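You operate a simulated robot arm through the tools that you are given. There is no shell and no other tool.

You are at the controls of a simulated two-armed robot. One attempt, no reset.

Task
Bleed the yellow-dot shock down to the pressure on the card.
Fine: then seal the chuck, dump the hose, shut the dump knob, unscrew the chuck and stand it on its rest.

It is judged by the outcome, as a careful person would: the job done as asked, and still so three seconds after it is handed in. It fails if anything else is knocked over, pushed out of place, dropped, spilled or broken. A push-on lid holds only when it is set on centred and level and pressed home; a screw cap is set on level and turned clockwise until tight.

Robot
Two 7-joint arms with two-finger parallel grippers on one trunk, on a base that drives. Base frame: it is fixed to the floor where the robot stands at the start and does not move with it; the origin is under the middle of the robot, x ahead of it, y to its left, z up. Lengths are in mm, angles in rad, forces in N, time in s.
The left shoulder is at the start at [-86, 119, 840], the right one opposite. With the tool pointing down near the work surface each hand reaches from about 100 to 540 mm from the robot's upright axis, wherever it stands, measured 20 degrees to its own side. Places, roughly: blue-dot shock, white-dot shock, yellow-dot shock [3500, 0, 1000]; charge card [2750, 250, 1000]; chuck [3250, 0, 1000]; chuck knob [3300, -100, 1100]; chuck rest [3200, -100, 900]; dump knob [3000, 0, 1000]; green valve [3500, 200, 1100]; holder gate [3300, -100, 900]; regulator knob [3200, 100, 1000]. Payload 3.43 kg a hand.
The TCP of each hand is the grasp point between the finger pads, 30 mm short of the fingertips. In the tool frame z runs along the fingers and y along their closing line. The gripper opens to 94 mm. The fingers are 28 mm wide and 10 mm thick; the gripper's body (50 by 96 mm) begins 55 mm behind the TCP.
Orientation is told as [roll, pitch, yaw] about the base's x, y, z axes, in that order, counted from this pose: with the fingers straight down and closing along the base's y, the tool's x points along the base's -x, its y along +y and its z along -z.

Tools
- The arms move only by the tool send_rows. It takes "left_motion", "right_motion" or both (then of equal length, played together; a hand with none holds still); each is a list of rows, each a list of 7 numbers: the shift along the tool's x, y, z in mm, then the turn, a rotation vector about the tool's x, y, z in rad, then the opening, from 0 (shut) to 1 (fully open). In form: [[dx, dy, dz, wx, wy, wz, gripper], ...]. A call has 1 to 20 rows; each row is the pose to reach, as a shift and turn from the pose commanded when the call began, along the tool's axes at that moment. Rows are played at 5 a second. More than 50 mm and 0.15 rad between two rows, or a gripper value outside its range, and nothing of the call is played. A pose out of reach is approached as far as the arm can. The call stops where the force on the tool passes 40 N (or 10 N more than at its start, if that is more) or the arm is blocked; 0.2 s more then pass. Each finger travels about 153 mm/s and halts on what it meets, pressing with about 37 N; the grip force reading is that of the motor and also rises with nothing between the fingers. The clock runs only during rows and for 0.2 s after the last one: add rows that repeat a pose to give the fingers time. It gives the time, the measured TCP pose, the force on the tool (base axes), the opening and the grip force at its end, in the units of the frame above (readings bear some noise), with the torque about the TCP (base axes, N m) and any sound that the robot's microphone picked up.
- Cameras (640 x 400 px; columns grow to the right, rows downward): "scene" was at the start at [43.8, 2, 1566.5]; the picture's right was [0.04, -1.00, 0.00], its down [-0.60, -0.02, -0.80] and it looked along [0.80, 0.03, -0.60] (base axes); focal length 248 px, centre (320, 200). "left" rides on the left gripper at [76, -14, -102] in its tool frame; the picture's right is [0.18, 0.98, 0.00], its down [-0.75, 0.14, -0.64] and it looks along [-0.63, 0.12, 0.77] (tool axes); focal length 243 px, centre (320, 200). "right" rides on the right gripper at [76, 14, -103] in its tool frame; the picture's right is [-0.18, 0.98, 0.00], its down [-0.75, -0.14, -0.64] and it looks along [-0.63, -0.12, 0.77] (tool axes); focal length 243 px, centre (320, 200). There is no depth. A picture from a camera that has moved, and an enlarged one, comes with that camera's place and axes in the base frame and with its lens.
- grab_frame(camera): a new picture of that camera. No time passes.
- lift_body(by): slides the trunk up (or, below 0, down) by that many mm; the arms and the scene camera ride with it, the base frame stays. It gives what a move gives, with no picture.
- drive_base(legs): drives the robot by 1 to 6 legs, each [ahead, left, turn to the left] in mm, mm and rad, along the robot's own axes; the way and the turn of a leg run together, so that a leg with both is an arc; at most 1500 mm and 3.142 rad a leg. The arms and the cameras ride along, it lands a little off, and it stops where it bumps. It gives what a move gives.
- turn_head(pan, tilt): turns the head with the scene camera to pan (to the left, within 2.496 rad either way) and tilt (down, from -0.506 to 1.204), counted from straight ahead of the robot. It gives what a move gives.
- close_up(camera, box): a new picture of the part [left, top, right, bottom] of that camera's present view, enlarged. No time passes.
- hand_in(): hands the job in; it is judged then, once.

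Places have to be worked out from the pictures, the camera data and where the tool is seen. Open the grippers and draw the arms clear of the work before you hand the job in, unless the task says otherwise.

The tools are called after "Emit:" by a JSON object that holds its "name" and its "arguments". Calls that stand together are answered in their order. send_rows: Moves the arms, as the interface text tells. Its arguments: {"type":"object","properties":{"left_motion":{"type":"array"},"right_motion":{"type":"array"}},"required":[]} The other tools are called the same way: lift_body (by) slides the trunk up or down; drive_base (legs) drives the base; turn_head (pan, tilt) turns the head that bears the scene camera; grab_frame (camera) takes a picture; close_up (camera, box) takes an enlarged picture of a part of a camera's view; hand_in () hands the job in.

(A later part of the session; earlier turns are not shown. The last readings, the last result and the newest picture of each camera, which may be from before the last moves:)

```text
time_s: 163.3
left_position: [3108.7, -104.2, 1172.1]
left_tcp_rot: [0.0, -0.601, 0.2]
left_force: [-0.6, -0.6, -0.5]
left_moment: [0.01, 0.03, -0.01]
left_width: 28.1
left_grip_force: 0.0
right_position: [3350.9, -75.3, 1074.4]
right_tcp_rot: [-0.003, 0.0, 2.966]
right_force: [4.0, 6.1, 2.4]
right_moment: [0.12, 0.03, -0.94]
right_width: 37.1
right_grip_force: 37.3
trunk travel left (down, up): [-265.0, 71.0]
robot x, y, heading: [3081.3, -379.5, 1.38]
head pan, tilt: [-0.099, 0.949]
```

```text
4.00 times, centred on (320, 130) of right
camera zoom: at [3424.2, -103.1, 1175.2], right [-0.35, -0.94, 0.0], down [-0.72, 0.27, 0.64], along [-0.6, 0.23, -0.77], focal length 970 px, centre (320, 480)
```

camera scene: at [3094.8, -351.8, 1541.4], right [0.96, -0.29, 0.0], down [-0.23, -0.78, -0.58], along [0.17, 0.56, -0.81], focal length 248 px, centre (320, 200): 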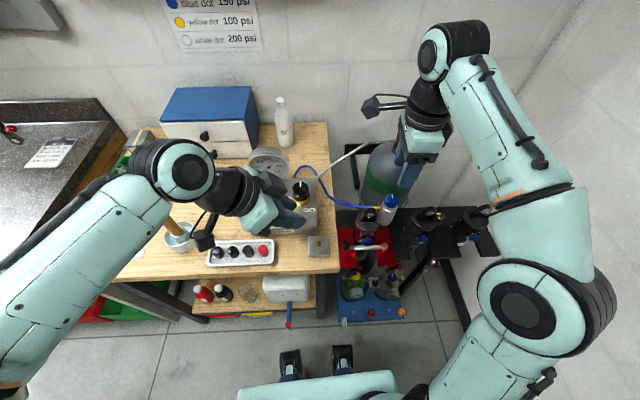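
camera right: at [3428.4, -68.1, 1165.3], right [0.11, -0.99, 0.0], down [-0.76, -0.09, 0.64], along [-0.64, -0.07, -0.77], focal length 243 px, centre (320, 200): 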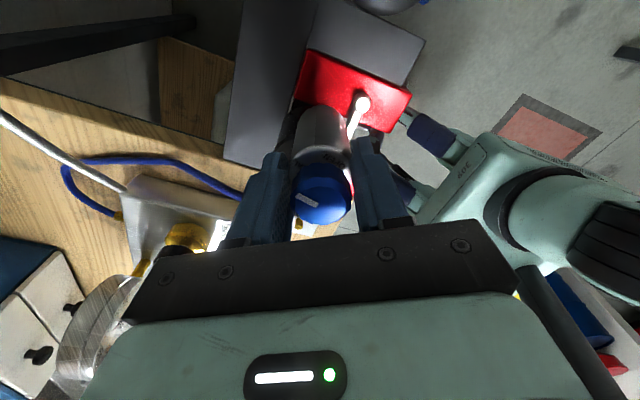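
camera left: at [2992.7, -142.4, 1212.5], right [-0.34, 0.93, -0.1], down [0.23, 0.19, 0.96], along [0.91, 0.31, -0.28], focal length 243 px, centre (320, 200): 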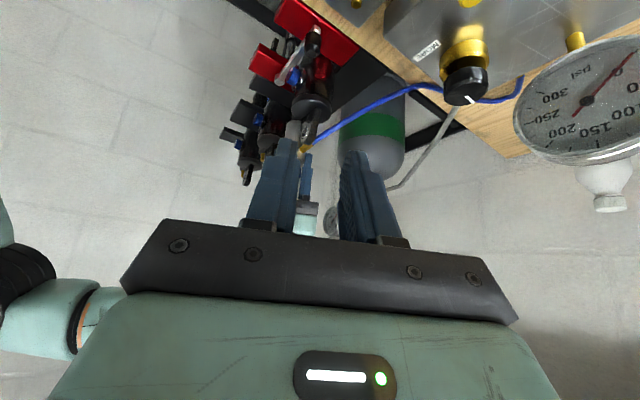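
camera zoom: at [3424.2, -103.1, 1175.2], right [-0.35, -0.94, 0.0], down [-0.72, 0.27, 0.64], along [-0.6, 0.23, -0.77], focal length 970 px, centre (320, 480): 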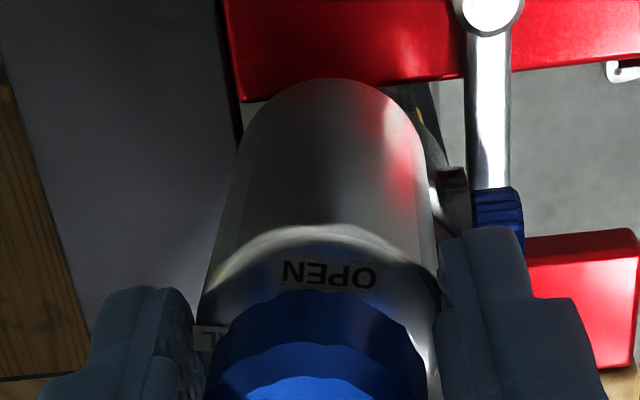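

I repeat the stroke: rewind and turn again.

Emit:
{"name": "send_rows", "arguments": {"right_motion": [[0, 0, 0, 0, 0, 0, 0.25], [0, 0, -12, 0, 0, 0, 0.5], [0, 0, -12, 0, 0, 0.148, 0.5], [0, 0, -12, 0, 0, 0.296, 0.5], [0, 0, -12, 0, 0, 0.444, 0.5], [0, 0, -12, 0, 0, 0.592, 0.5], [0, 0, -12, 0, 0, 0.74, 0.5], [0, 0, -12, 0, 0, 0.888, 0.5], [0, 0, -12, 0, 0, 1.036, 0.5], [0, 0, -12, 0, 0, 1.184, 0.5], [0, 0, -12, 0, 0, 1.332, 0.5], [0, 0, -12, 0, 0, 1.48, 0.5], [0, 0, -12, 0, 0, 1.628, 0.5], [0, 0, -12, 0, 0, 1.776, 0.5], [0, 0, -12, 0, 0, 1.924, 0.5], [0, 0, -12, 0, 0, 2.072, 0.5], [0, 0, -12, 0, 0, 2.22, 0.5], [0, 0, -12, 0, 0, 2.368, 0.5], [0, 0, -12, 0, 0, 2.516, 0.5], [0, 0, -12, 0, 0, 2.66, 0.5]]}}

Emit:
{"name": "send_rows", "arguments": {"right_motion": [[0, 0, 12, 0, 0, 0, 0.5], [0, 0, 12, 0, 0, 0, 0.2], [0, 0, 12, 0, 0, 0, 0], [0, 0, 12, 0, 0, -0.148, 0], [0, 0, 12, 0, 0, -0.296, 0], [0, 0, 12, 0, 0, -0.444, 0], [0, 0, 12, 0, 0, -0.592, 0], [0, 0, 12, 0, 0, -0.74, 0], [0, 0, 12, 0, 0, -0.888, 0], [0, 0, 12, 0, 0, -1.036, 0], [0, 0, 12, 0, 0, -1.184, 0], [0, 0, 12, 0, 0, -1.332, 0], [0, 0, 12, 0, 0, -1.48, 0], [0, 0, 12, 0, 0, -1.628, 0], [0, 0, 12, 0, 0, -1.776, 0], [0, 0, 12, 0, 0, -1.924, 0], [0, 0, 12, 0, 0, -2.072, 0], [0, 0, 12, 0, 0, -2.22, 0], [0, 0, 12, 0, 0, -2.22, 0.25], [0, 0, 12, 0, 0, -2.22, 0.5]]}}

Emit:
{"name": "send_rows", "arguments": {"right_motion": [[0, 0, -40, 0, 0, 0, 0.5], [0, 0, -80, 0, 0, 0, 0.5], [0, 0, -114, 0, 0, 0, 0.5], [0, 0, -114, 0, 0, 0, 0.5]]}}

Emit:
{"name": "close_up", "arguments": {"camera": "right", "box": [240, 60, 400, 160]}}

Emit:
{"name": "close_up", "arguments": {"camera": "scene", "box": [350, 185, 414, 225]}}

```text
time_s: 167.5
left_position: [3109.0, -105.0, 1171.5]
left_tcp_rot: [0.0, -0.6, 0.199]
left_force: [0.1, 1.2, 0.5]
left_moment: [-0.01, 0.02, 0.02]
left_width: 28.2
left_grip_force: 0.0
right_position: [3351.8, -76.8, 1085.2]
right_tcp_rot: [0.003, 0.001, 0.301]
right_force: [-0.6, 0.6, -0.4]
right_moment: [-0.01, 0.0, -0.02]
right_width: 47.1
right_grip_force: 0.0
trunk travel left (down, up): [-265.0, 71.0]
robot x, y, heading: [3080.4, -374.4, 1.381]
head pan, tilt: [-0.099, 0.949]
```

```text
time_s: 171.7
left_position: [3108.2, -104.1, 1171.4]
left_tcp_rot: [0.001, -0.6, 0.198]
left_force: [0.5, -0.9, 0.0]
left_moment: [-0.01, 0.0, 0.0]
left_width: 28.1
left_grip_force: 0.1
right_position: [3350.8, -75.9, 1072.8]
right_tcp_rot: [0.0, -0.001, 2.527]
right_force: [-0.5, 0.2, 0.5]
right_moment: [0.01, 0.0, -0.04]
right_width: 47.0
right_grip_force: 0.1
trunk travel left (down, up): [-265.0, 71.0]
robot x, y, heading: [3084.7, -379.5, 1.378]
head pan, tilt: [-0.099, 0.949]
```

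```text
time_s: 172.7
left_position: [3108.5, -104.6, 1171.1]
left_tcp_rot: [-0.001, -0.6, 0.199]
left_force: [0.3, -0.1, -1.3]
left_moment: [-0.01, -0.03, 0.01]
left_width: 28.3
left_grip_force: 0.0
right_position: [3350.7, -75.5, 1187.9]
right_tcp_rot: [0.0, -0.001, 2.524]
right_force: [0.7, -0.7, 0.1]
right_moment: [0.0, -0.04, -0.05]
right_width: 46.8
right_grip_force: 0.1
trunk travel left (down, up): [-265.0, 71.0]
robot x, y, heading: [3080.1, -375.0, 1.382]
head pan, tilt: [-0.099, 0.949]
```

```text
4.00 times, centred on (320, 110) of right
camera zoom: at [3405.0, -131.5, 1290.0], right [-0.72, -0.7, 0.0], down [-0.53, 0.55, 0.64], along [-0.45, 0.46, -0.77], focal length 970 px, centre (320, 560)
```

zoom: 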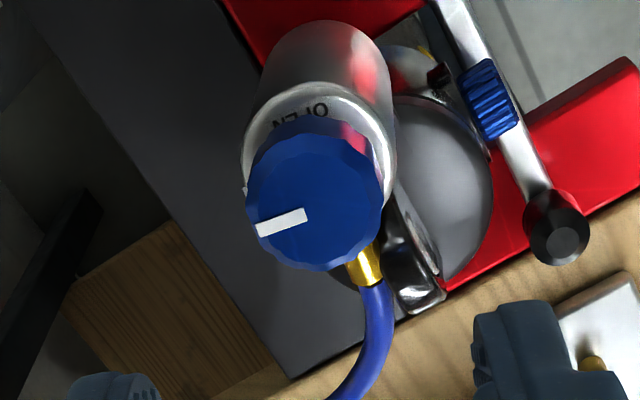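

```text
10.00 times, centred on (382, 205) of scene
camera zoom: at [3095.0, -352.0, 1541.4], right [0.96, -0.29, 0.0], down [-0.23, -0.78, -0.58], along [0.17, 0.56, -0.81], focal length 2482 px, centre (-300, 150)
```

zoom: 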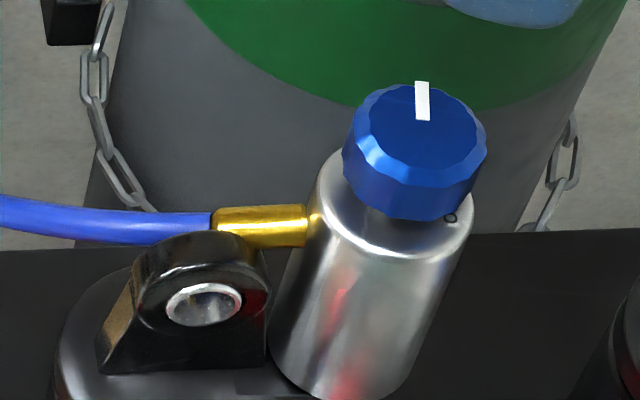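

Excellent: the barrel has now risen about 3 mm more, so the collar is indeed unscrewing. I continue with another stroke, following it up by 3 mm.

Emit:
{"name": "send_rows", "arguments": {"right_motion": [[0, 0, 0, 0, 0, 0.148, 0.5], [0, 0, 0, 0, 0, 0.296, 0.5], [0, 0, 0, 0, 0, 0.444, 0.5], [0, 0, 0, 0, 0, 0.592, 0.5], [0, 0, 0, 0, 0, 0.74, 0.5], [0, 0, 0, 0, 0, 0.888, 0.5], [0, 0, 0, 0, 0, 1.036, 0.5], [0, 0, 0, 0, 0, 1.184, 0.5], [0, 0, 10, 0, 0, 1.332, 0.5], [0, 0, 20, 0, 0, 1.48, 0.5], [0, 0, 30, 0, 0, 1.628, 0.5], [0, 0, 45, 0, 0, 1.776, 0.5], [0, 0, 60, 0, 0, 1.924, 0.5], [0, 0, 75, 0, 0, 2.072, 0.5], [0, 0, 90, 0, 0, 2.22, 0.5], [0, 0, 102, 0, 0, 2.368, 0.5], [0, 0, 112, 0, 0, 2.4, 0.5], [0, 0, 112, 0, 0, 2.4, 0.2], [0, 0, 112, 0, 0, 2.4, 0], [0, 0, 112, 0, 0, 2.4, 0]]}}

Emit:
{"name": "send_rows", "arguments": {"right_motion": [[0, 0, 0, 0, 0, -0.14, 0], [0, 0, 0, 0, 0, -0.28, 0], [0, 0, 0, 0, 0, -0.42, 0], [0, 0, 0, 0, 0, -0.56, 0], [0, 0, 0, 0, 0, -0.7, 0], [0, 0, 0, 0, 0, -0.84, 0], [0, 0, 0, 0, 0, -0.98, 0], [0, 0, 0, 0, 0, -1.12, 0], [0, 0, 0, 0, 0, -1.26, 0], [0, 0, 0, 0, 0, -1.4, 0], [0, 0, 0, 0, 0, -1.54, 0], [0, 0, 0, 0, 0, -1.68, 0], [0, 0, 0, 0, 0, -1.82, 0], [0, 0, 0, 0, 0, -1.96, 0], [0, 0, 0, 0, 0, -2.1, 0], [0, 0, 0, 0, 0, -2.24, 0], [0, 0, 0, 0, 0, -2.38, 0], [0, 0, 0, 0, 0, -2.52, 0], [0, 0, 0, 0, 0, -2.66, 0]]}}

Emit:
{"name": "close_up", "arguments": {"camera": "scene", "box": [350, 185, 414, 225]}}

Emit:
{"name": "close_up", "arguments": {"camera": "right", "box": [240, 80, 400, 180]}}

```text
time_s: 176.9
left_position: [3106.5, -104.4, 1170.5]
left_tcp_rot: [0.0, -0.602, 0.198]
left_force: [-0.2, 0.9, -0.2]
left_moment: [0.02, 0.01, 0.01]
left_width: 28.1
left_grip_force: 0.1
right_position: [3349.7, -74.8, 1075.4]
right_tcp_rot: [0.003, 0.0, 0.124]
right_force: [2.3, 8.5, 11.6]
right_moment: [0.36, 0.14, -0.19]
right_width: 36.7
right_grip_force: 36.8
trunk travel left (down, up): [-265.0, 71.0]
robot x, y, heading: [3081.7, -378.7, 1.378]
head pan, tilt: [-0.099, 0.949]
```

```text
time_s: 180.9
left_position: [3107.6, -104.3, 1170.5]
left_tcp_rot: [0.001, -0.601, 0.199]
left_force: [0.1, -0.1, 0.3]
left_moment: [-0.02, -0.02, -0.04]
left_width: 28.1
left_grip_force: 0.0
right_position: [3350.2, -74.4, 1074.5]
right_tcp_rot: [0.0, 0.001, 2.787]
right_force: [5.3, 4.6, 1.5]
right_moment: [0.16, 0.04, -0.54]
right_width: 37.2
right_grip_force: 37.0
trunk travel left (down, up): [-265.0, 71.0]
robot x, y, heading: [3081.2, -375.7, 1.382]
head pan, tilt: [-0.099, 0.949]
```

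```text
10.00 times, centred on (382, 205) of scene
camera zoom: at [3095.5, -351.0, 1541.4], right [0.96, -0.29, 0.0], down [-0.23, -0.78, -0.58], along [0.17, 0.56, -0.81], focal length 2482 px, centre (-300, 150)
```

zoom: 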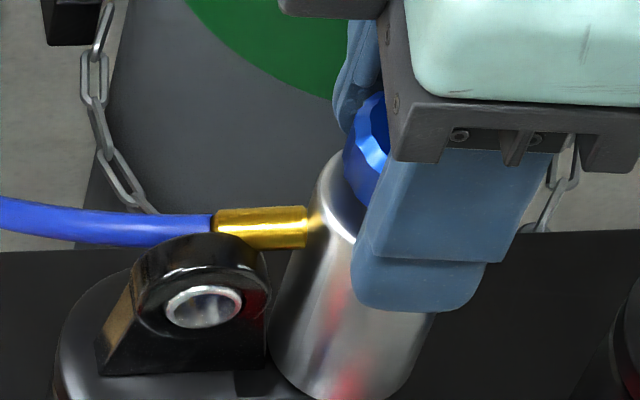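

```text
4.00 times, centred on (320, 130) of right
camera zoom: at [3418.1, -115.4, 1176.9], right [-0.51, -0.86, 0.0], down [-0.66, 0.39, 0.64], along [-0.55, 0.33, -0.77], focal length 970 px, centre (320, 480)
```

zoom: 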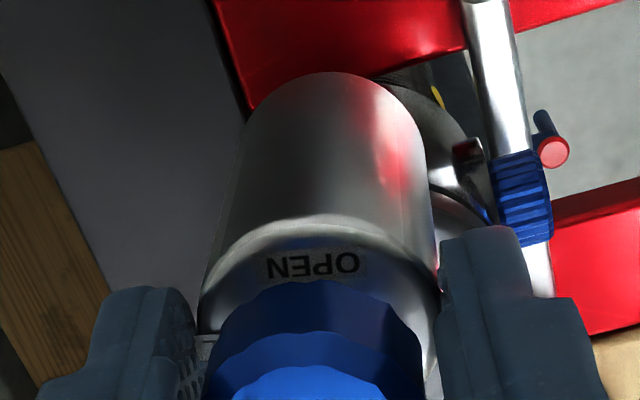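

The picture is ambiguous (the barrel may only have tilted slightly). I'm gripping now, so I test the lift again gently.

Emit:
{"name": "send_rows", "arguments": {"right_motion": [[0, 0, 0, 0, 0, 0.08, 0], [0, 0, -1, 0, 0, 0.08, 0], [0, 0, -2, 0, 0, 0.08, 0], [0, 0, -3, 0, 0, 0.08, 0], [0, 0, -4, 0, 0, 0.08, 0]]}}

Emit:
{"name": "close_up", "arguments": {"camera": "scene", "box": [350, 185, 414, 225]}}

Emit:
{"name": "grab_frame", "arguments": {"camera": "right"}}

```text
time_s: 182.1
left_position: [3107.8, -102.5, 1169.3]
left_tcp_rot: [-0.001, -0.598, 0.202]
left_force: [0.6, 0.7, 0.5]
left_moment: [0.0, 0.0, -0.03]
left_width: 28.2
left_grip_force: 0.0
right_position: [3350.6, -74.4, 1076.1]
right_tcp_rot: [0.007, 0.002, 2.707]
right_force: [-5.7, 8.1, -30.0]
right_moment: [0.09, 0.25, -0.03]
right_width: 37.3
right_grip_force: 37.5
trunk travel left (down, up): [-265.0, 71.0]
robot x, y, heading: [3082.7, -378.0, 1.382]
head pan, tilt: [-0.099, 0.949]
```

```text
10.00 times, centred on (382, 205) of scene
camera zoom: at [3095.3, -348.7, 1541.2], right [0.96, -0.29, 0.0], down [-0.23, -0.78, -0.58], along [0.17, 0.56, -0.81], focal length 2482 px, centre (-300, 150)
```

zoom: 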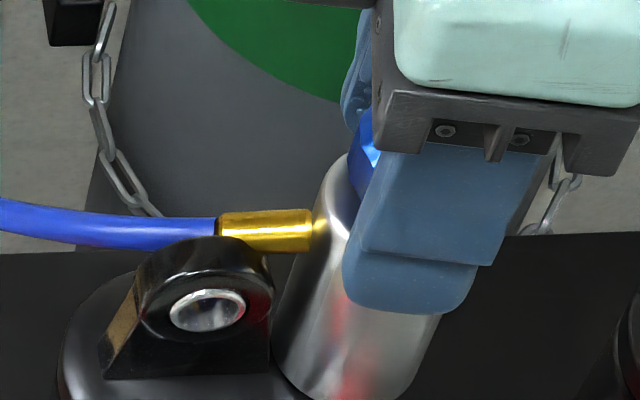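

```text
taken
camera right: at [3413.8, -119.0, 1178.2], right [-0.58, -0.81, 0.01], down [-0.62, 0.45, 0.64], along [-0.52, 0.37, -0.77], focal length 243 px, centre (320, 200)
```

right: 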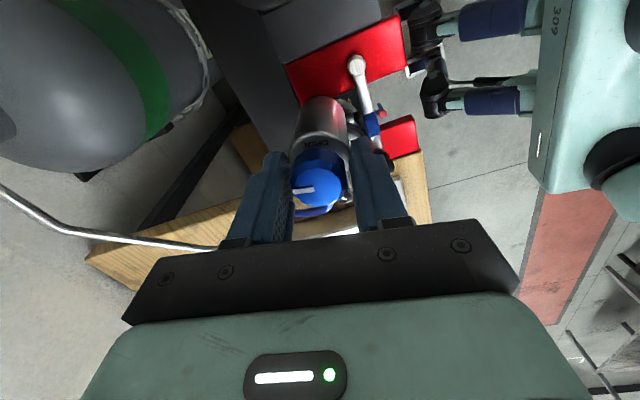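

Still held. I set it back down, release, raise the hand and compare views with the earlier ones carefully.

Emit:
{"name": "send_rows", "arguments": {"right_motion": [[0, 0, 4, 0, 0, 0, 0], [0, 0, 4, 0, 0, 0, 0.25], [0, 0, 4, 0, 0, 0, 0.5], [0, 0, -30, 0, 0, 0.05, 0.5], [0, 0, -70, 0, 0, 0.1, 0.5], [0, 0, -110, 0, 0, 0.18, 0.5], [0, 0, -110, 0, 0, 0.18, 0.5]]}}

Emit:
{"name": "close_up", "arguments": {"camera": "right", "box": [240, 60, 400, 160]}}

Emit:
{"name": "close_up", "arguments": {"camera": "scene", "box": [350, 185, 414, 225]}}

Emit:
{"name": "close_up", "arguments": {"camera": "left", "box": [270, 105, 350, 155]}}

Emit:
{"name": "close_up", "arguments": {"camera": "scene", "box": [366, 212, 398, 232]}}

```text
time_s: 183.7
left_position: [3106.9, -104.9, 1171.6]
left_tcp_rot: [0.001, -0.598, 0.199]
left_force: [0.1, -0.9, -0.3]
left_moment: [0.03, 0.0, -0.04]
left_width: 27.8
left_grip_force: 0.1
right_position: [3351.1, -76.5, 1189.3]
right_tcp_rot: [0.0, 0.0, 2.524]
right_force: [-0.2, 0.3, 0.3]
right_moment: [0.0, 0.0, 0.0]
right_width: 47.1
right_grip_force: 0.1
trunk travel left (down, up): [-265.0, 71.0]
robot x, y, heading: [3086.3, -374.5, 1.378]
head pan, tilt: [-0.099, 0.949]
```

```text
4.00 times, centred on (320, 110) of right
camera zoom: at [3405.0, -132.5, 1291.7], right [-0.72, -0.7, 0.0], down [-0.53, 0.55, 0.64], along [-0.45, 0.46, -0.77], focal length 970 px, centre (320, 560)
```

zoom: 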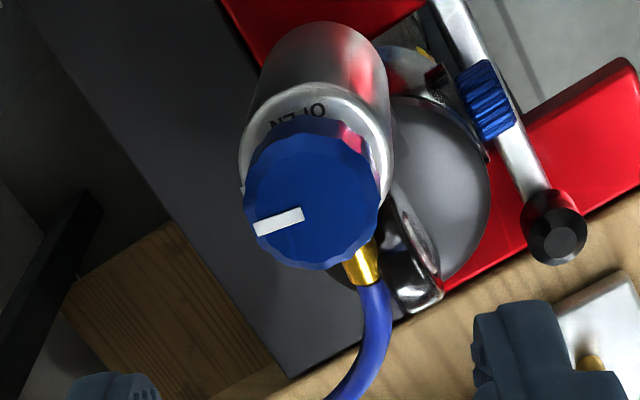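

```text
10.00 times, centred on (382, 205) of scene
camera zoom: at [3095.0, -352.0, 1541.4], right [0.96, -0.29, 0.0], down [-0.23, -0.78, -0.58], along [0.17, 0.56, -0.81], focal length 2482 px, centre (-300, 150)
```

zoom: 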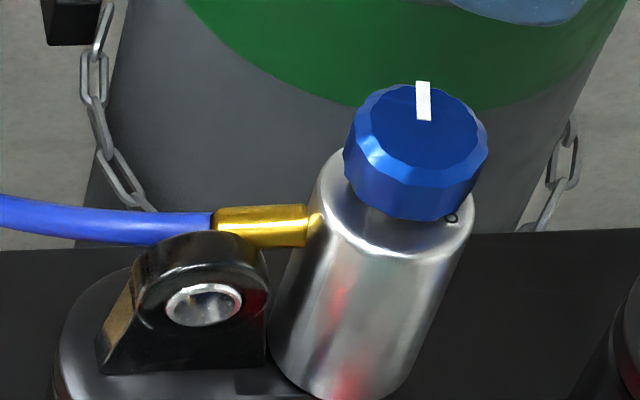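

```text
8.00 times, centred on (310, 130) of left
camera zoom: at [2991.5, -142.0, 1212.4], right [-0.34, 0.93, -0.1], down [0.23, 0.19, 0.96], along [0.91, 0.3, -0.28], focal length 1941 px, centre (400, 760)
```

zoom: 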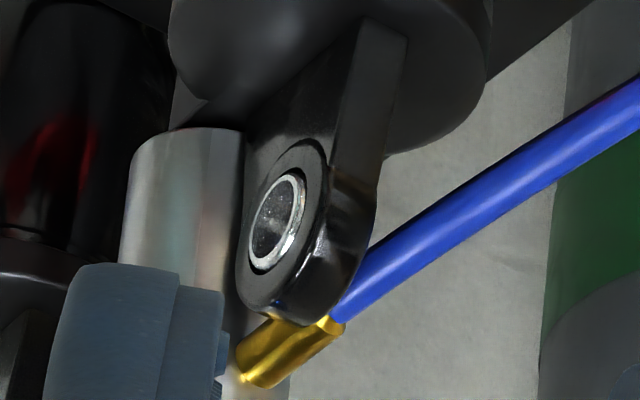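

```text
16.00 times, centred on (382, 222) of scene
camera zoom: at [3095.0, -352.0, 1541.4], right [0.96, -0.29, 0.0], down [-0.23, -0.78, -0.58], along [0.17, 0.56, -0.81], focal length 3971 px, centre (-672, -152)
```

zoom: 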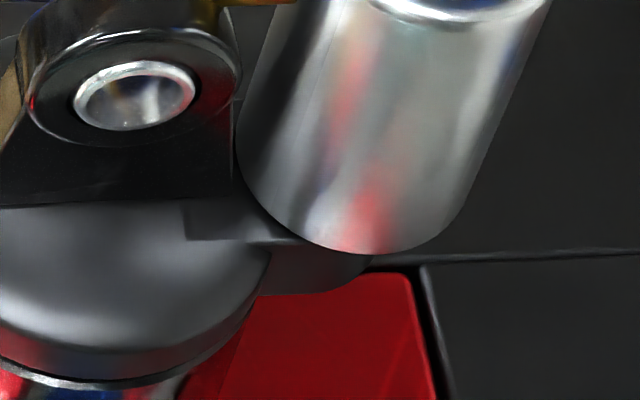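

I look again at the fitting–eye contact at high magnification to see whether they interpenetrate or merely touch.

Emit:
{"name": "close_up", "arguments": {"camera": "right", "box": [310, 110, 358, 140]}}

Emit:
{"name": "close_up", "arguments": {"camera": "scene", "box": [364, 200, 396, 220]}}

Emit:
{"name": "close_up", "arguments": {"camera": "left", "box": [290, 130, 322, 150]}}

```text
13.33 times, centred on (334, 125) of right
camera zoom: at [3405.0, -132.5, 1291.7], right [-0.72, -0.7, 0.0], down [-0.53, 0.55, 0.64], along [-0.45, 0.46, -0.77], focal length 3235 px, centre (133, 1200)
```

zoom: 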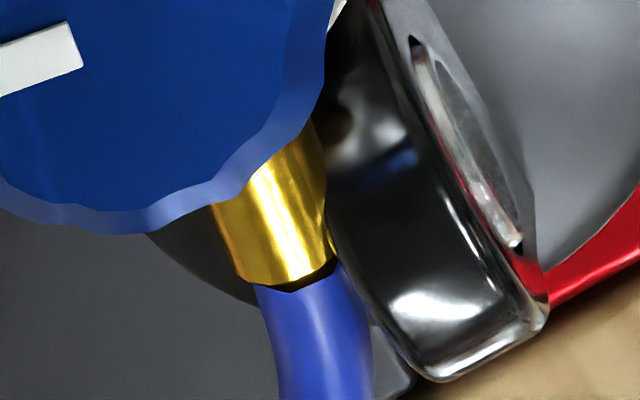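

```text
16.00 times, centred on (380, 210) of scene
camera zoom: at [3095.0, -352.0, 1541.4], right [0.96, -0.29, 0.0], down [-0.23, -0.78, -0.58], along [0.17, 0.56, -0.81], focal length 3971 px, centre (-640, 40)
```

zoom: 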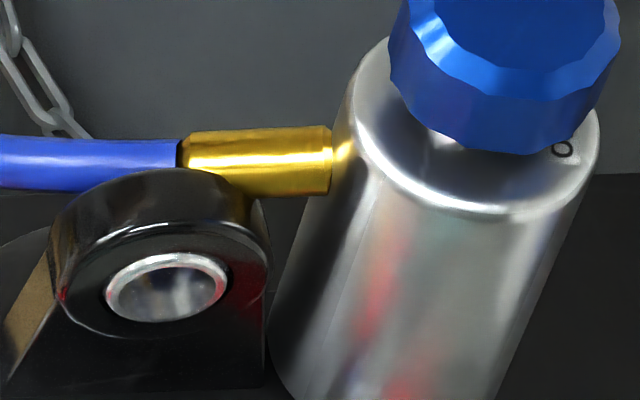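

```text
16.00 times, centred on (306, 140) of left
camera zoom: at [2991.5, -142.0, 1212.4], right [-0.34, 0.93, -0.1], down [0.23, 0.19, 0.96], along [0.91, 0.3, -0.28], focal length 3882 px, centre (544, 1160)
```

zoom: 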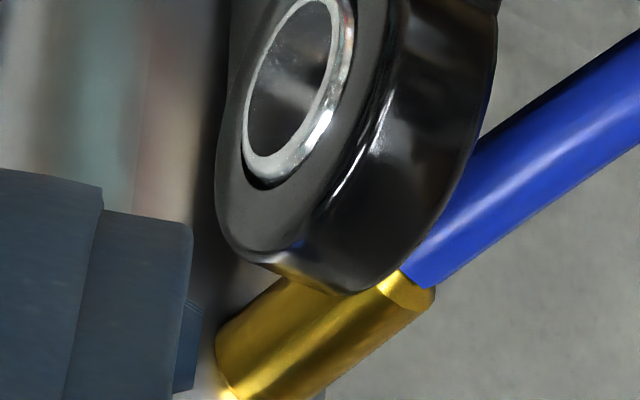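

The chuck has taken a slight lean away from the eye and about 3° more turn after the hard push, so it is giving a little. I push once more with the rear finger on the fitting, with a slight upward pull, in small steps.

Emit:
{"name": "send_rows", "arguments": {"right_motion": [[0, 0, 20, 0, 0, -0.14, 0.45], [0, 0, 50, 0, 0, -0.28, 0.45], [0, 0, 80, 0, 0, -0.42, 0.45], [0, 0, 105, 0, 0, -0.56, 0.45], [0, 0, 120, 0, 0, -0.7, 0.45], [0, 0, 126, 0, 0, -0.82, 0.45], [0, 0, 126, 0, 0, -0.82, 0.2], [0, 0, 126, 0, 0, -0.82, 0], [0, 0, 126, 0, 0, -0.82, 0], [0, 0, 126, 0, 0, -0.92, 0], [0, 0, 125, 0, 0, -1.02, 0], [0, 0, 124, 0, 0, -1.1, 0], [0, 0, 123, 0, 0, -1.16, 0], [0, 0, 122, 0, 0, -1.2, 0]]}}

Emit:
{"name": "close_up", "arguments": {"camera": "scene", "box": [350, 185, 414, 225]}}

Emit:
{"name": "close_up", "arguments": {"camera": "left", "box": [270, 105, 350, 155]}}

```text
time_s: 186.7
left_position: [3109.8, -101.5, 1169.3]
left_tcp_rot: [-0.004, -0.597, 0.201]
left_force: [-0.3, 0.4, 0.8]
left_moment: [0.0, 0.0, 0.03]
left_width: 28.2
left_grip_force: 0.0
right_position: [3355.1, -69.8, 1063.8]
right_tcp_rot: [0.0, 0.002, -2.562]
right_force: [19.4, 28.0, -13.0]
right_moment: [0.79, -1.02, -1.77]
right_width: 39.3
right_grip_force: 37.2
trunk travel left (down, up): [-265.0, 71.0]
robot x, y, heading: [3081.4, -380.4, 1.376]
head pan, tilt: [-0.099, 0.949]
```

```text
10.00 times, centred on (382, 205) of scene
camera zoom: at [3098.4, -346.4, 1541.2], right [0.96, -0.29, 0.0], down [-0.23, -0.78, -0.58], along [0.16, 0.55, -0.82], focal length 2482 px, centre (-300, 150)
```

zoom: 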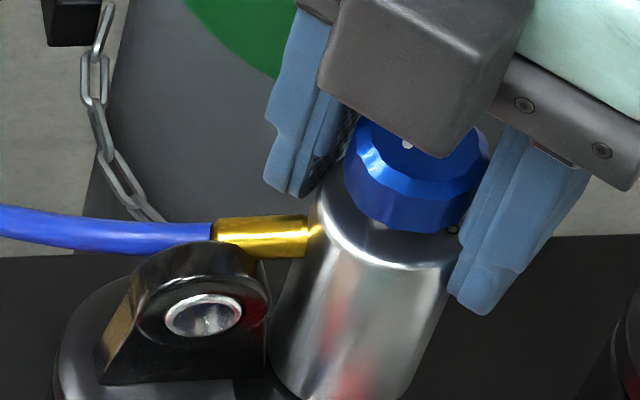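

```text
8.00 times, centred on (310, 130) of left
camera zoom: at [2994.1, -137.6, 1211.7], right [-0.34, 0.93, -0.11], down [0.23, 0.19, 0.95], along [0.91, 0.3, -0.28], focal length 1941 px, centre (400, 760)
```

zoom: 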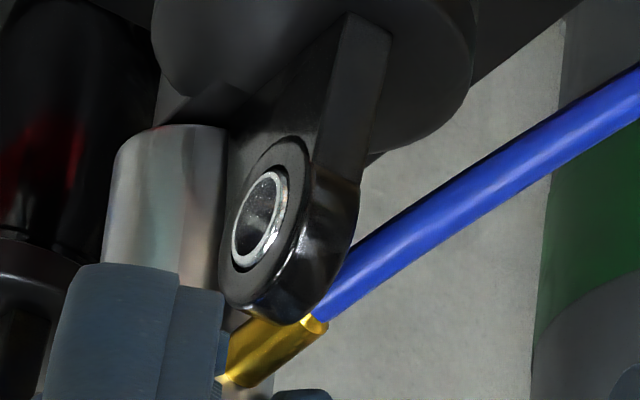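

It does not pass; I stop forcing it. I test the other direction properly with a deep, full-pad grip: turn clockwise from behind the fitting and see whether the chuck follows.

Emit:
{"name": "send_rows", "arguments": {"right_motion": [[0, 0, 2, 0, 0, 0.14, 0], [0, 0, 2, 0, 0, 0.2, 0.25], [0, 0, 2, 0, 0, 0.2, 0.5], [0, 0, -6, 0, 0, 0.3, 0.5], [0, 0, 0, 0, 0, 0.33, 0.5], [0, 0, 10, 0, 0, 0.33, 0.5], [0, 0, 22, 0, 0, 0.33, 0.5], [0, 0, 22, 0, 0, 0.33, 0.2], [0, 0, 22, 0, 0, 0.33, 0], [0, 0, 22, 0, 0, 0.33, 0], [0, 0, 22, 0, 0, 0.46, 0], [0, 0, 22, 0, 0, 0.59, 0], [0, 0, 22, 0, 0, 0.72, 0], [0, 0, 22, 0, 0, 0.85, 0]]}}

Emit:
{"name": "close_up", "arguments": {"camera": "scene", "box": [350, 185, 414, 225]}}

Emit:
{"name": "close_up", "arguments": {"camera": "right", "box": [240, 80, 400, 180]}}

```text
time_s: 189.7
left_position: [3107.4, -103.9, 1170.2]
left_tcp_rot: [0.0, -0.6, 0.199]
left_force: [1.3, 0.0, 0.9]
left_moment: [0.0, -0.01, -0.04]
left_width: 28.3
left_grip_force: 0.1
right_position: [3351.9, -76.8, 1043.8]
right_tcp_rot: [0.002, -0.001, 2.874]
right_force: [2.1, 1.0, 0.1]
right_moment: [-1.25, -0.24, 0.75]
right_width: 37.1
right_grip_force: 37.1
trunk travel left (down, up): [-265.0, 71.0]
robot x, y, heading: [3080.5, -378.1, 1.378]
head pan, tilt: [-0.099, 0.949]
```

```text
10.00 times, centred on (382, 205) of scene
camera zoom: at [3095.2, -351.4, 1541.4], right [0.96, -0.29, 0.0], down [-0.23, -0.78, -0.58], along [0.17, 0.56, -0.81], focal length 2482 px, centre (-300, 150)
```

zoom: 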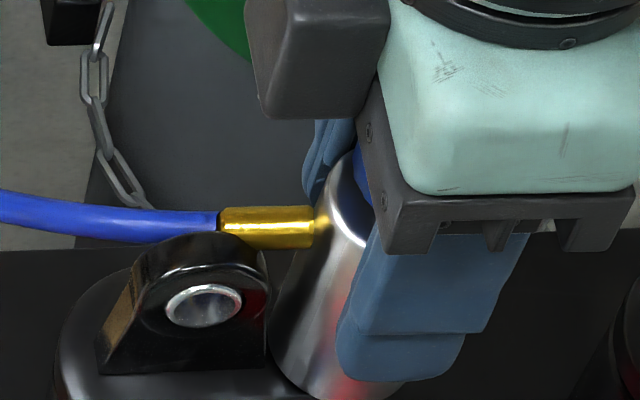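

```text
4.00 times, centred on (320, 130) of right
camera zoom: at [3421.4, -110.5, 1146.6], right [-0.44, -0.9, 0.0], down [-0.69, 0.34, 0.64], along [-0.58, 0.28, -0.77], focal length 970 px, centre (320, 480)
```

zoom: 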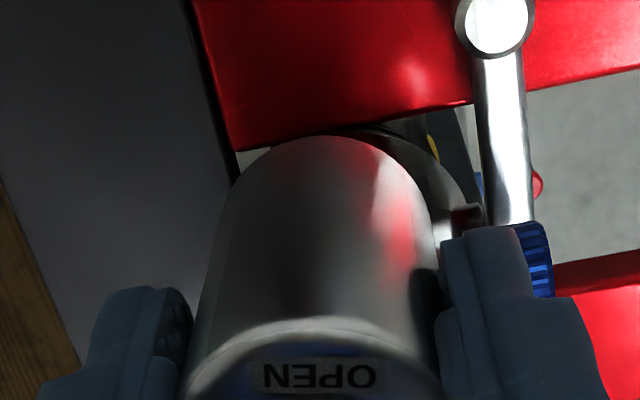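

Clockwise the grip also slips (0.75 N m). The one thing I have not tested is a positive push clockwise on the fitting. I put a finger just above the eye on the fitting's other side (tips about 1037) and push clockwise.

Emit:
{"name": "send_rows", "arguments": {"right_motion": [[0, 0, 0, 0, 0, 0, 0.25], [0, 0, 0, 0, 0, 0, 0.5], [0, 0, -40, 0, 0, 0, 0.5], [0, 0, -40, 0, 0, 0.14, 0.5], [0, 0, -40, 0, 0, 0.28, 0.5], [0, 0, -40, 0, 0, 0.42, 0.5], [0, 0, -40, 0, 0, 0.56, 0.45], [0, 0, -36, 0, 0, 0.66, 0.45], [0, 0, -30, 0, 0, 0.66, 0.45], [0, 0, -24, 0, 0, 0.66, 0.45], [0, 0, -24, 0, 0, 0.66, 0.2], [0, 0, -24, 0, 0, 0.66, 0], [0, 0, -24, 0, 0, 0.66, 0]]}}

Emit:
{"name": "close_up", "arguments": {"camera": "scene", "box": [350, 185, 414, 225]}}

Emit:
{"name": "close_up", "arguments": {"camera": "right", "box": [240, 80, 400, 180]}}

```text
time_s: 192.5
left_position: [3109.2, -104.9, 1170.5]
left_tcp_rot: [0.0, -0.6, 0.2]
left_force: [0.1, 0.0, 0.5]
left_moment: [0.02, -0.03, -0.03]
left_width: 28.3
left_grip_force: 0.1
right_position: [3351.4, -76.3, 1069.9]
right_tcp_rot: [0.0, -0.002, 2.213]
right_force: [5.1, 4.1, 13.0]
right_moment: [-0.02, 0.12, -0.25]
right_width: 37.4
right_grip_force: 37.4
trunk travel left (down, up): [-265.0, 71.0]
robot x, y, heading: [3080.9, -378.8, 1.378]
head pan, tilt: [-0.099, 0.949]
```

```text
10.00 times, centred on (382, 205) of scene
camera zoom: at [3095.1, -351.8, 1541.5], right [0.96, -0.29, 0.0], down [-0.23, -0.78, -0.58], along [0.17, 0.56, -0.81], focal length 2482 px, centre (-300, 150)
```

zoom: 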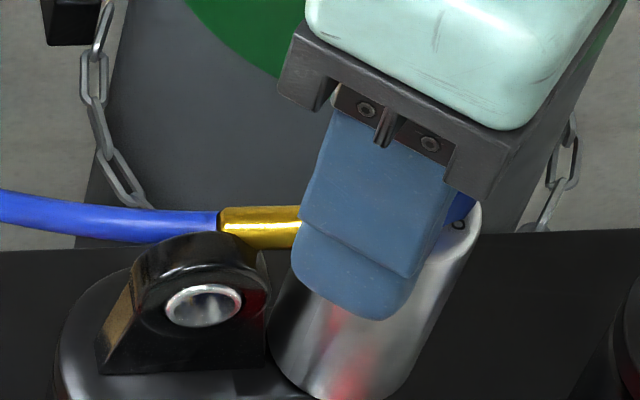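

```text
4.00 times, centred on (320, 130) of right
camera zoom: at [3386.2, -146.1, 1171.8], right [-0.9, -0.44, 0.0], down [-0.34, 0.69, 0.64], along [-0.28, 0.58, -0.76], focal length 970 px, centre (320, 480)
```

zoom: 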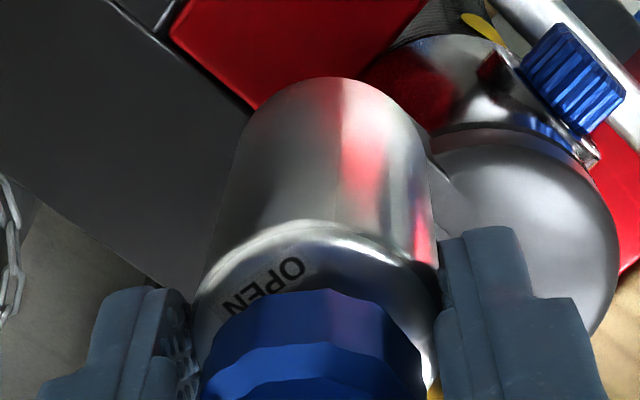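

The finger is in place next to the fitting. I turn clockwise in small steps.

Emit:
{"name": "send_rows", "arguments": {"right_motion": [[0, 0, 1, 0, 0, 0.1, 0], [0, 0, 2, 0, 0, 0.2, 0], [0, 0, 2, 0, 0, 0.3, 0], [0, 0, 2, 0, 0, 0.4, 0], [0, 0, 2, 0, 0, 0.5, 0], [0, 0, 2, 0, 0, 0.5, 0]]}}

Emit:
{"name": "close_up", "arguments": {"camera": "scene", "box": [350, 185, 414, 225]}}

Emit:
{"name": "close_up", "arguments": {"camera": "right", "box": [240, 80, 400, 180]}}

```text
time_s: 193.9
left_position: [3108.4, -105.2, 1169.4]
left_tcp_rot: [0.0, -0.599, 0.2]
left_force: [-0.8, -0.3, -0.7]
left_moment: [0.02, 0.02, 0.03]
left_width: 28.7
left_grip_force: 0.1
right_position: [3352.2, -76.1, 1067.8]
right_tcp_rot: [0.0, 0.0, 1.713]
right_force: [8.2, 7.7, 17.7]
right_moment: [0.18, 0.16, 0.69]
right_width: 37.3
right_grip_force: 36.7
trunk travel left (down, up): [-265.0, 71.0]
robot x, y, heading: [3084.2, -377.9, 1.383]
head pan, tilt: [-0.099, 0.949]
```

```text
10.00 times, centred on (382, 205) of scene
camera zoom: at [3095.6, -351.5, 1541.4], right [0.96, -0.29, 0.0], down [-0.23, -0.78, -0.58], along [0.17, 0.56, -0.81], focal length 2482 px, centre (-300, 150)
```

zoom: 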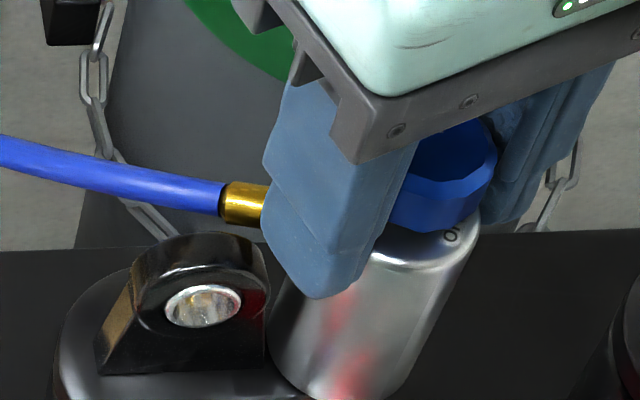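

```text
4.00 times, centred on (320, 130) of right
camera zoom: at [3348.5, -153.8, 1169.4], right [-1.0, 0.04, 0.0], down [0.03, 0.76, 0.64], along [0.03, 0.64, -0.77], focal length 970 px, centre (320, 480)
```

zoom: 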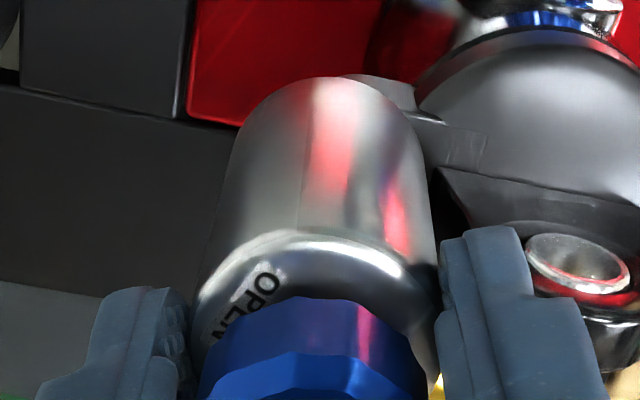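

The chuck follows clockwise with about 0.7 N m. I continue clockwise to see whether it stops at its original angle (tight) or goes on.

Emit:
{"name": "send_rows", "arguments": {"right_motion": [[0, 0, 0, 0, 0, 0.12, 0], [0, 0, 0, 0, 0, 0.24, 0], [0, 0, 0, 0, 0, 0.36, 0], [0, 0, 0, 0, 0, 0.48, 0], [0, 0, 0, 0, 0, 0.6, 0], [0, 0, 0, 0, 0, 0.72, 0], [0, 0, 0, 0, 0, 0.84, 0], [0, 0, 0, 0, 0, 0.96, 0], [0, 0, 0, 0, 0, 0.96, 0]]}}

Emit:
{"name": "close_up", "arguments": {"camera": "scene", "box": [350, 185, 414, 225]}}

Emit:
{"name": "close_up", "arguments": {"camera": "right", "box": [240, 80, 400, 180]}}

```text
time_s: 195.9
left_position: [3108.4, -107.5, 1171.1]
left_tcp_rot: [0.002, -0.6, 0.199]
left_force: [-1.0, 0.8, 0.3]
left_moment: [-0.03, 0.0, -0.04]
left_width: 28.4
left_grip_force: 0.1
right_position: [3351.2, -77.3, 1067.5]
right_tcp_rot: [0.003, -0.001, 0.755]
right_force: [7.8, -1.4, 17.0]
right_moment: [0.21, 0.17, 0.75]
right_width: 37.6
right_grip_force: 37.2
trunk travel left (down, up): [-265.0, 71.0]
robot x, y, heading: [3076.4, -377.3, 1.381]
head pan, tilt: [-0.099, 0.949]
```

```text
10.00 times, centred on (382, 205) of scene
camera zoom: at [3095.3, -353.1, 1541.4], right [0.96, -0.29, 0.0], down [-0.23, -0.78, -0.58], along [0.17, 0.56, -0.81], focal length 2482 px, centre (-300, 150)
```

zoom: 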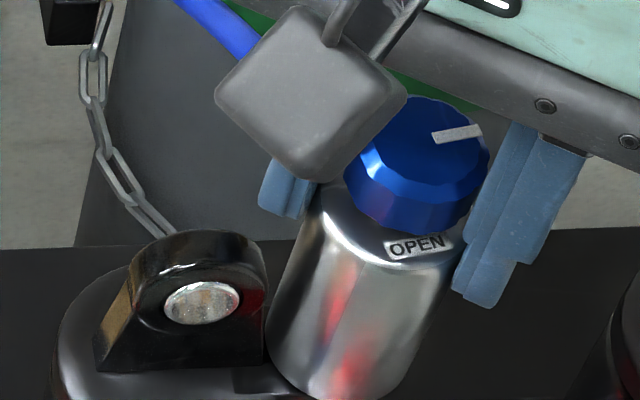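

```text
4.00 times, centred on (320, 130) of right
camera zoom: at [3286.2, -119.3, 1169.3], right [-0.54, 0.84, 0.0], down [0.65, 0.41, 0.64], along [0.54, 0.35, -0.77], focal length 970 px, centre (320, 480)
```

zoom: 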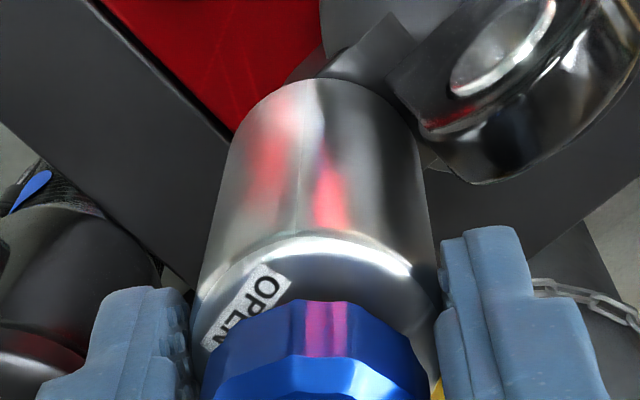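

Nearly back at the original angle. I continue another 0.4 rad to see whether it stops there.

Emit:
{"name": "send_rows", "arguments": {"right_motion": [[0, 0, 0, 0, 0, 0.1, 0], [0, 0, 0, 0, 0, 0.2, 0], [0, 0, 0, 0, 0, 0.3, 0], [0, 0, 0, 0, 0, 0.4, 0], [0, 0, 0, 0, 0, 0.4, 0]]}}

Emit:
{"name": "close_up", "arguments": {"camera": "scene", "box": [350, 185, 414, 225]}}

Emit:
{"name": "close_up", "arguments": {"camera": "right", "box": [240, 80, 400, 180]}}

```text
time_s: 197.1
left_position: [3107.8, -106.1, 1170.2]
left_tcp_rot: [0.001, -0.602, 0.198]
left_force: [0.4, 0.0, 0.3]
left_moment: [-0.04, -0.04, 0.01]
left_width: 28.1
left_grip_force: 0.0
right_position: [3351.9, -76.9, 1067.7]
right_tcp_rot: [0.002, 0.0, 0.355]
right_force: [4.3, -5.2, 10.8]
right_moment: [0.31, 0.1, 0.68]
right_width: 37.4
right_grip_force: 36.8
trunk travel left (down, up): [-265.0, 71.0]
robot x, y, heading: [3078.5, -374.1, 1.377]
head pan, tilt: [-0.099, 0.949]
```

```text
10.00 times, centred on (382, 205) of scene
camera zoom: at [3095.1, -353.3, 1541.4], right [0.96, -0.29, 0.0], down [-0.23, -0.78, -0.58], along [0.17, 0.56, -0.81], focal length 2482 px, centre (-300, 150)
```

zoom: 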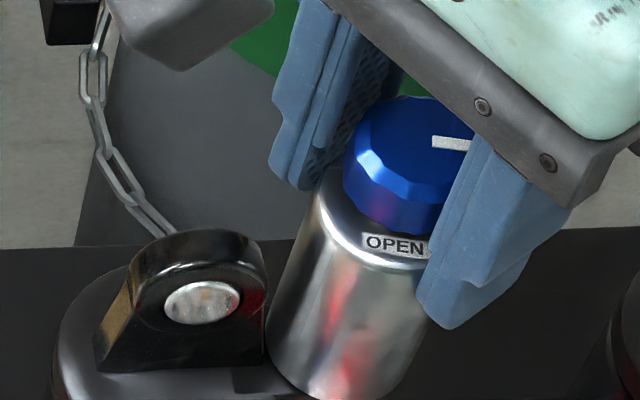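

```text
4.00 times, centred on (320, 130) of right
camera zoom: at [3275.0, -90.8, 1169.3], right [-0.17, 0.99, 0.0], down [0.76, 0.13, 0.64], along [0.63, 0.11, -0.77], focal length 970 px, centre (320, 480)
```

zoom: 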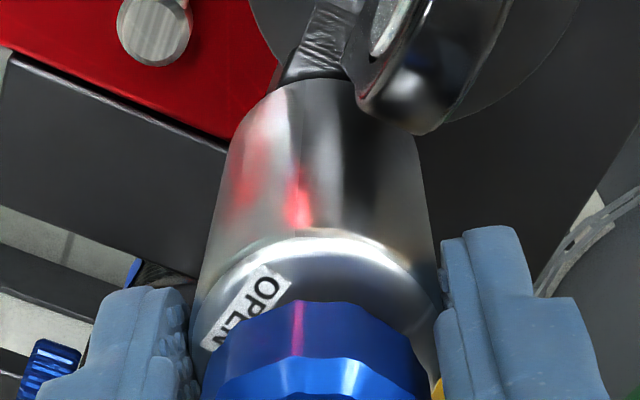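

It goes past the original angle clockwise with the same resistance, so the starting position was not a tight stop. I continue clockwise and watch the height.

Emit:
{"name": "send_rows", "arguments": {"right_motion": [[0, 0, 0, 0, 0, 0.12, 0], [0, 0, 0, 0, 0, 0.24, 0], [0, 0, 0, 0, 0, 0.36, 0], [0, 0, 0, 0, 0, 0.48, 0], [0, 0, 0, 0, 0, 0.6, 0], [0, 0, 0, 0, 0, 0.7, 0], [0, 0, 0, 0, 0, 0.7, 0]]}}

Emit:
{"name": "close_up", "arguments": {"camera": "scene", "box": [350, 185, 414, 225]}}

Emit:
{"name": "close_up", "arguments": {"camera": "right", "box": [240, 80, 400, 180]}}

```text
time_s: 198.7
left_position: [3107.7, -106.4, 1172.5]
left_tcp_rot: [0.002, -0.6, 0.199]
left_force: [0.5, 0.6, -0.9]
left_moment: [0.0, -0.02, 0.01]
left_width: 28.3
left_grip_force: 0.0
right_position: [3349.7, -77.9, 1068.6]
right_tcp_rot: [-0.001, 0.001, -0.346]
right_force: [-2.9, -9.6, 0.8]
right_moment: [0.1, -0.09, 0.71]
right_width: 37.5
right_grip_force: 36.7
trunk travel left (down, up): [-265.0, 71.0]
robot x, y, heading: [3078.2, -376.4, 1.378]
head pan, tilt: [-0.099, 0.949]
```

```text
10.00 times, centred on (382, 205) of scene
camera zoom: at [3094.5, -353.7, 1541.4], right [0.96, -0.29, 0.0], down [-0.23, -0.78, -0.58], along [0.17, 0.56, -0.81], focal length 2482 px, centre (-300, 150)
```

zoom: 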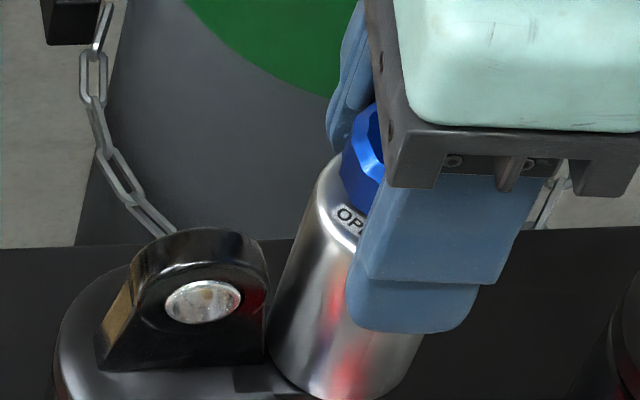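

```text
4.00 times, centred on (320, 130) of right
camera zoom: at [3284.2, -38.8, 1169.4], right [0.51, 0.86, 0.0], down [0.66, -0.39, 0.64], along [0.55, -0.32, -0.77], focal length 970 px, centre (320, 480)
```

zoom: 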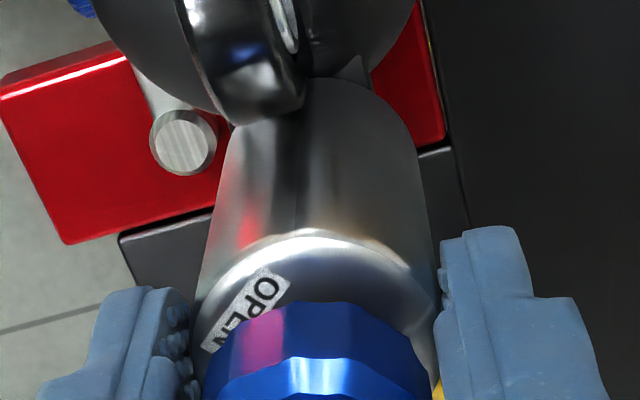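

It keeps turning clockwise at about 0.7 N m with no stop. I check the whole scene (hose path) before deciding further.

Emit:
{"name": "grab_frame", "arguments": {"camera": "scene"}}

Emit:
{"name": "grab_frame", "arguments": {"camera": "left"}}

Emit:
{"name": "grab_frame", "arguments": {"camera": "right"}}

```text
taken
camera scene: at [3094.5, -353.7, 1541.4], right [0.96, -0.29, 0.0], down [-0.23, -0.78, -0.58], along [0.17, 0.56, -0.81], focal length 248 px, centre (320, 200)
```

scene: 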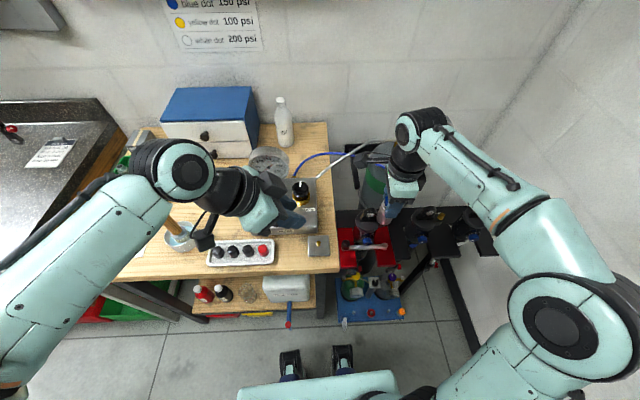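

```text
taken
camera left: at [2991.2, -143.3, 1212.6], right [-0.34, 0.93, -0.1], down [0.23, 0.19, 0.96], along [0.91, 0.3, -0.28], focal length 243 px, centre (320, 200)
```

left: 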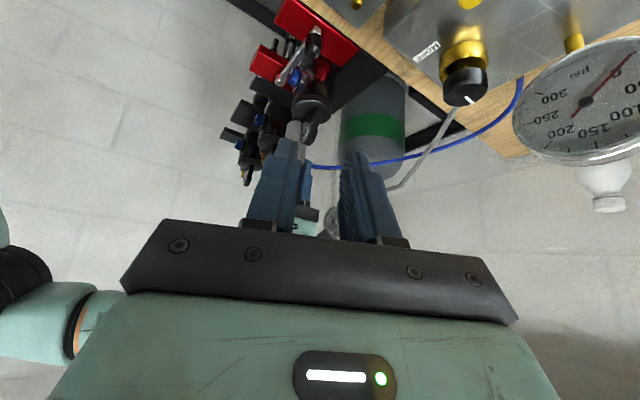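

```text
taken
camera right: at [3284.2, -38.8, 1169.4], right [0.51, 0.86, 0.0], down [0.66, -0.39, 0.64], along [0.55, -0.32, -0.77], focal length 243 px, centre (320, 200)
```

right: 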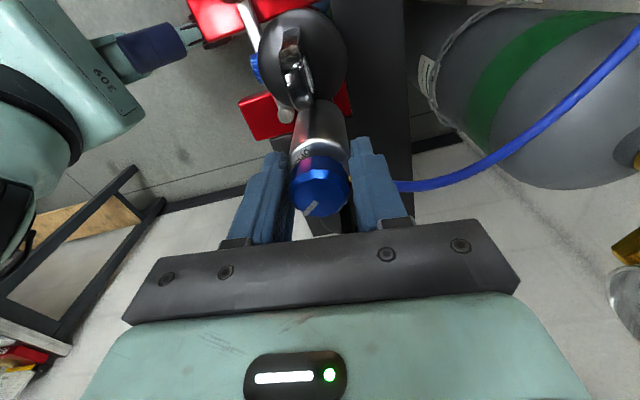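

The hose just follows along. I do a quick lift test at this angle too.

Emit:
{"name": "send_rows", "arguments": {"right_motion": [[0, 0, -1, 0, 0, 0, 0], [0, 0, -2, 0, 0, 0, 0], [0, 0, -3, 0, 0, 0, 0], [0, 0, -4, 0, 0, 0, 0]]}}

```text
time_s: 199.7
left_position: [3108.2, -104.5, 1170.1]
left_tcp_rot: [0.0, -0.601, 0.2]
left_force: [-0.7, -0.4, 0.1]
left_moment: [0.03, 0.02, -0.02]
left_width: 28.0
left_grip_force: 0.1
right_position: [3350.0, -77.5, 1068.1]
right_tcp_rot: [-0.006, -0.002, -0.344]
right_force: [-6.4, -10.9, -31.1]
right_moment: [0.03, 0.0, 0.07]
right_width: 37.2
right_grip_force: 37.5
trunk travel left (down, up): [-265.0, 71.0]
robot x, y, heading: [3083.3, -376.4, 1.38]
head pan, tilt: [-0.099, 0.949]
```

Held as well. Since clockwise has a long free travel, I go on clockwise to see if anything changes: first a further 0.6 rad.

Emit:
{"name": "send_rows", "arguments": {"right_motion": [[0, 0, 4, 0, 0, 0, 0], [0, 0, 4, 0, 0, 0.12, 0], [0, 0, 4, 0, 0, 0.24, 0], [0, 0, 4, 0, 0, 0.36, 0], [0, 0, 4, 0, 0, 0.48, 0], [0, 0, 4, 0, 0, 0.6, 0], [0, 0, 4, 0, 0, 0.6, 0]]}}

Emit:
{"name": "close_up", "arguments": {"camera": "scene", "box": [350, 185, 414, 225]}}

Emit:
{"name": "close_up", "arguments": {"camera": "right", "box": [240, 80, 400, 180]}}

```text
time_s: 201.3
left_position: [3107.3, -106.7, 1171.6]
left_tcp_rot: [0.003, -0.6, 0.197]
left_force: [0.1, 0.3, 0.7]
left_moment: [-0.02, -0.01, 0.0]
left_width: 28.1
left_grip_force: 0.1
right_position: [3352.1, -77.8, 1068.8]
right_tcp_rot: [0.006, 0.005, -0.948]
right_force: [4.2, -12.6, 25.8]
right_moment: [-0.58, -0.39, 0.61]
right_width: 36.9
right_grip_force: 37.2
trunk travel left (down, up): [-265.0, 71.0]
robot x, y, heading: [3085.2, -379.9, 1.38]
head pan, tilt: [-0.099, 0.949]
```

```text
10.00 times, centred on (382, 205) of scene
camera zoom: at [3094.2, -355.0, 1541.7], right [0.96, -0.29, 0.0], down [-0.23, -0.78, -0.58], along [0.17, 0.56, -0.81], focal length 2482 px, centre (-300, 150)
```

zoom: 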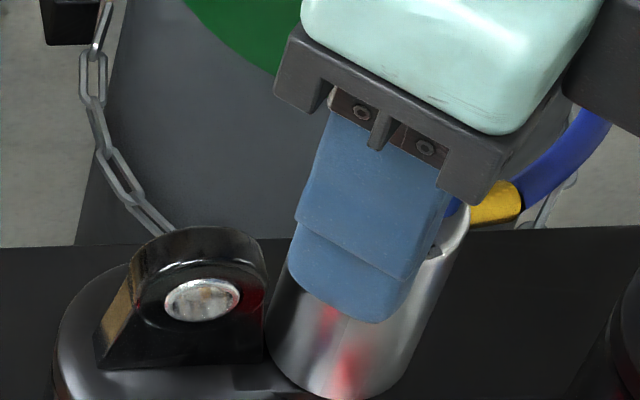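

```text
4.00 times, centred on (320, 130) of right
camera zoom: at [3318.3, -9.0, 1171.8], right [0.91, 0.42, 0.0], down [0.32, -0.7, 0.64], along [0.27, -0.58, -0.77], focal length 970 px, centre (320, 480)
```

zoom: 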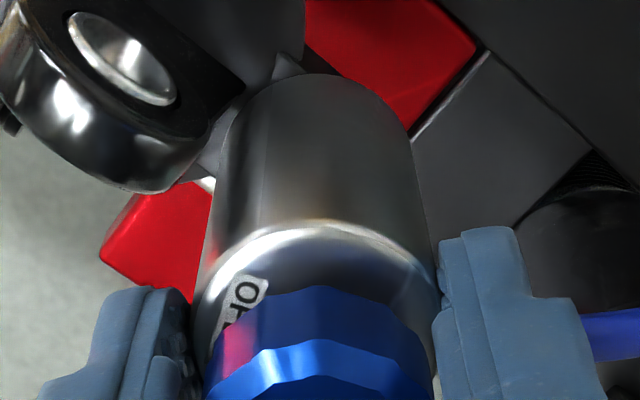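

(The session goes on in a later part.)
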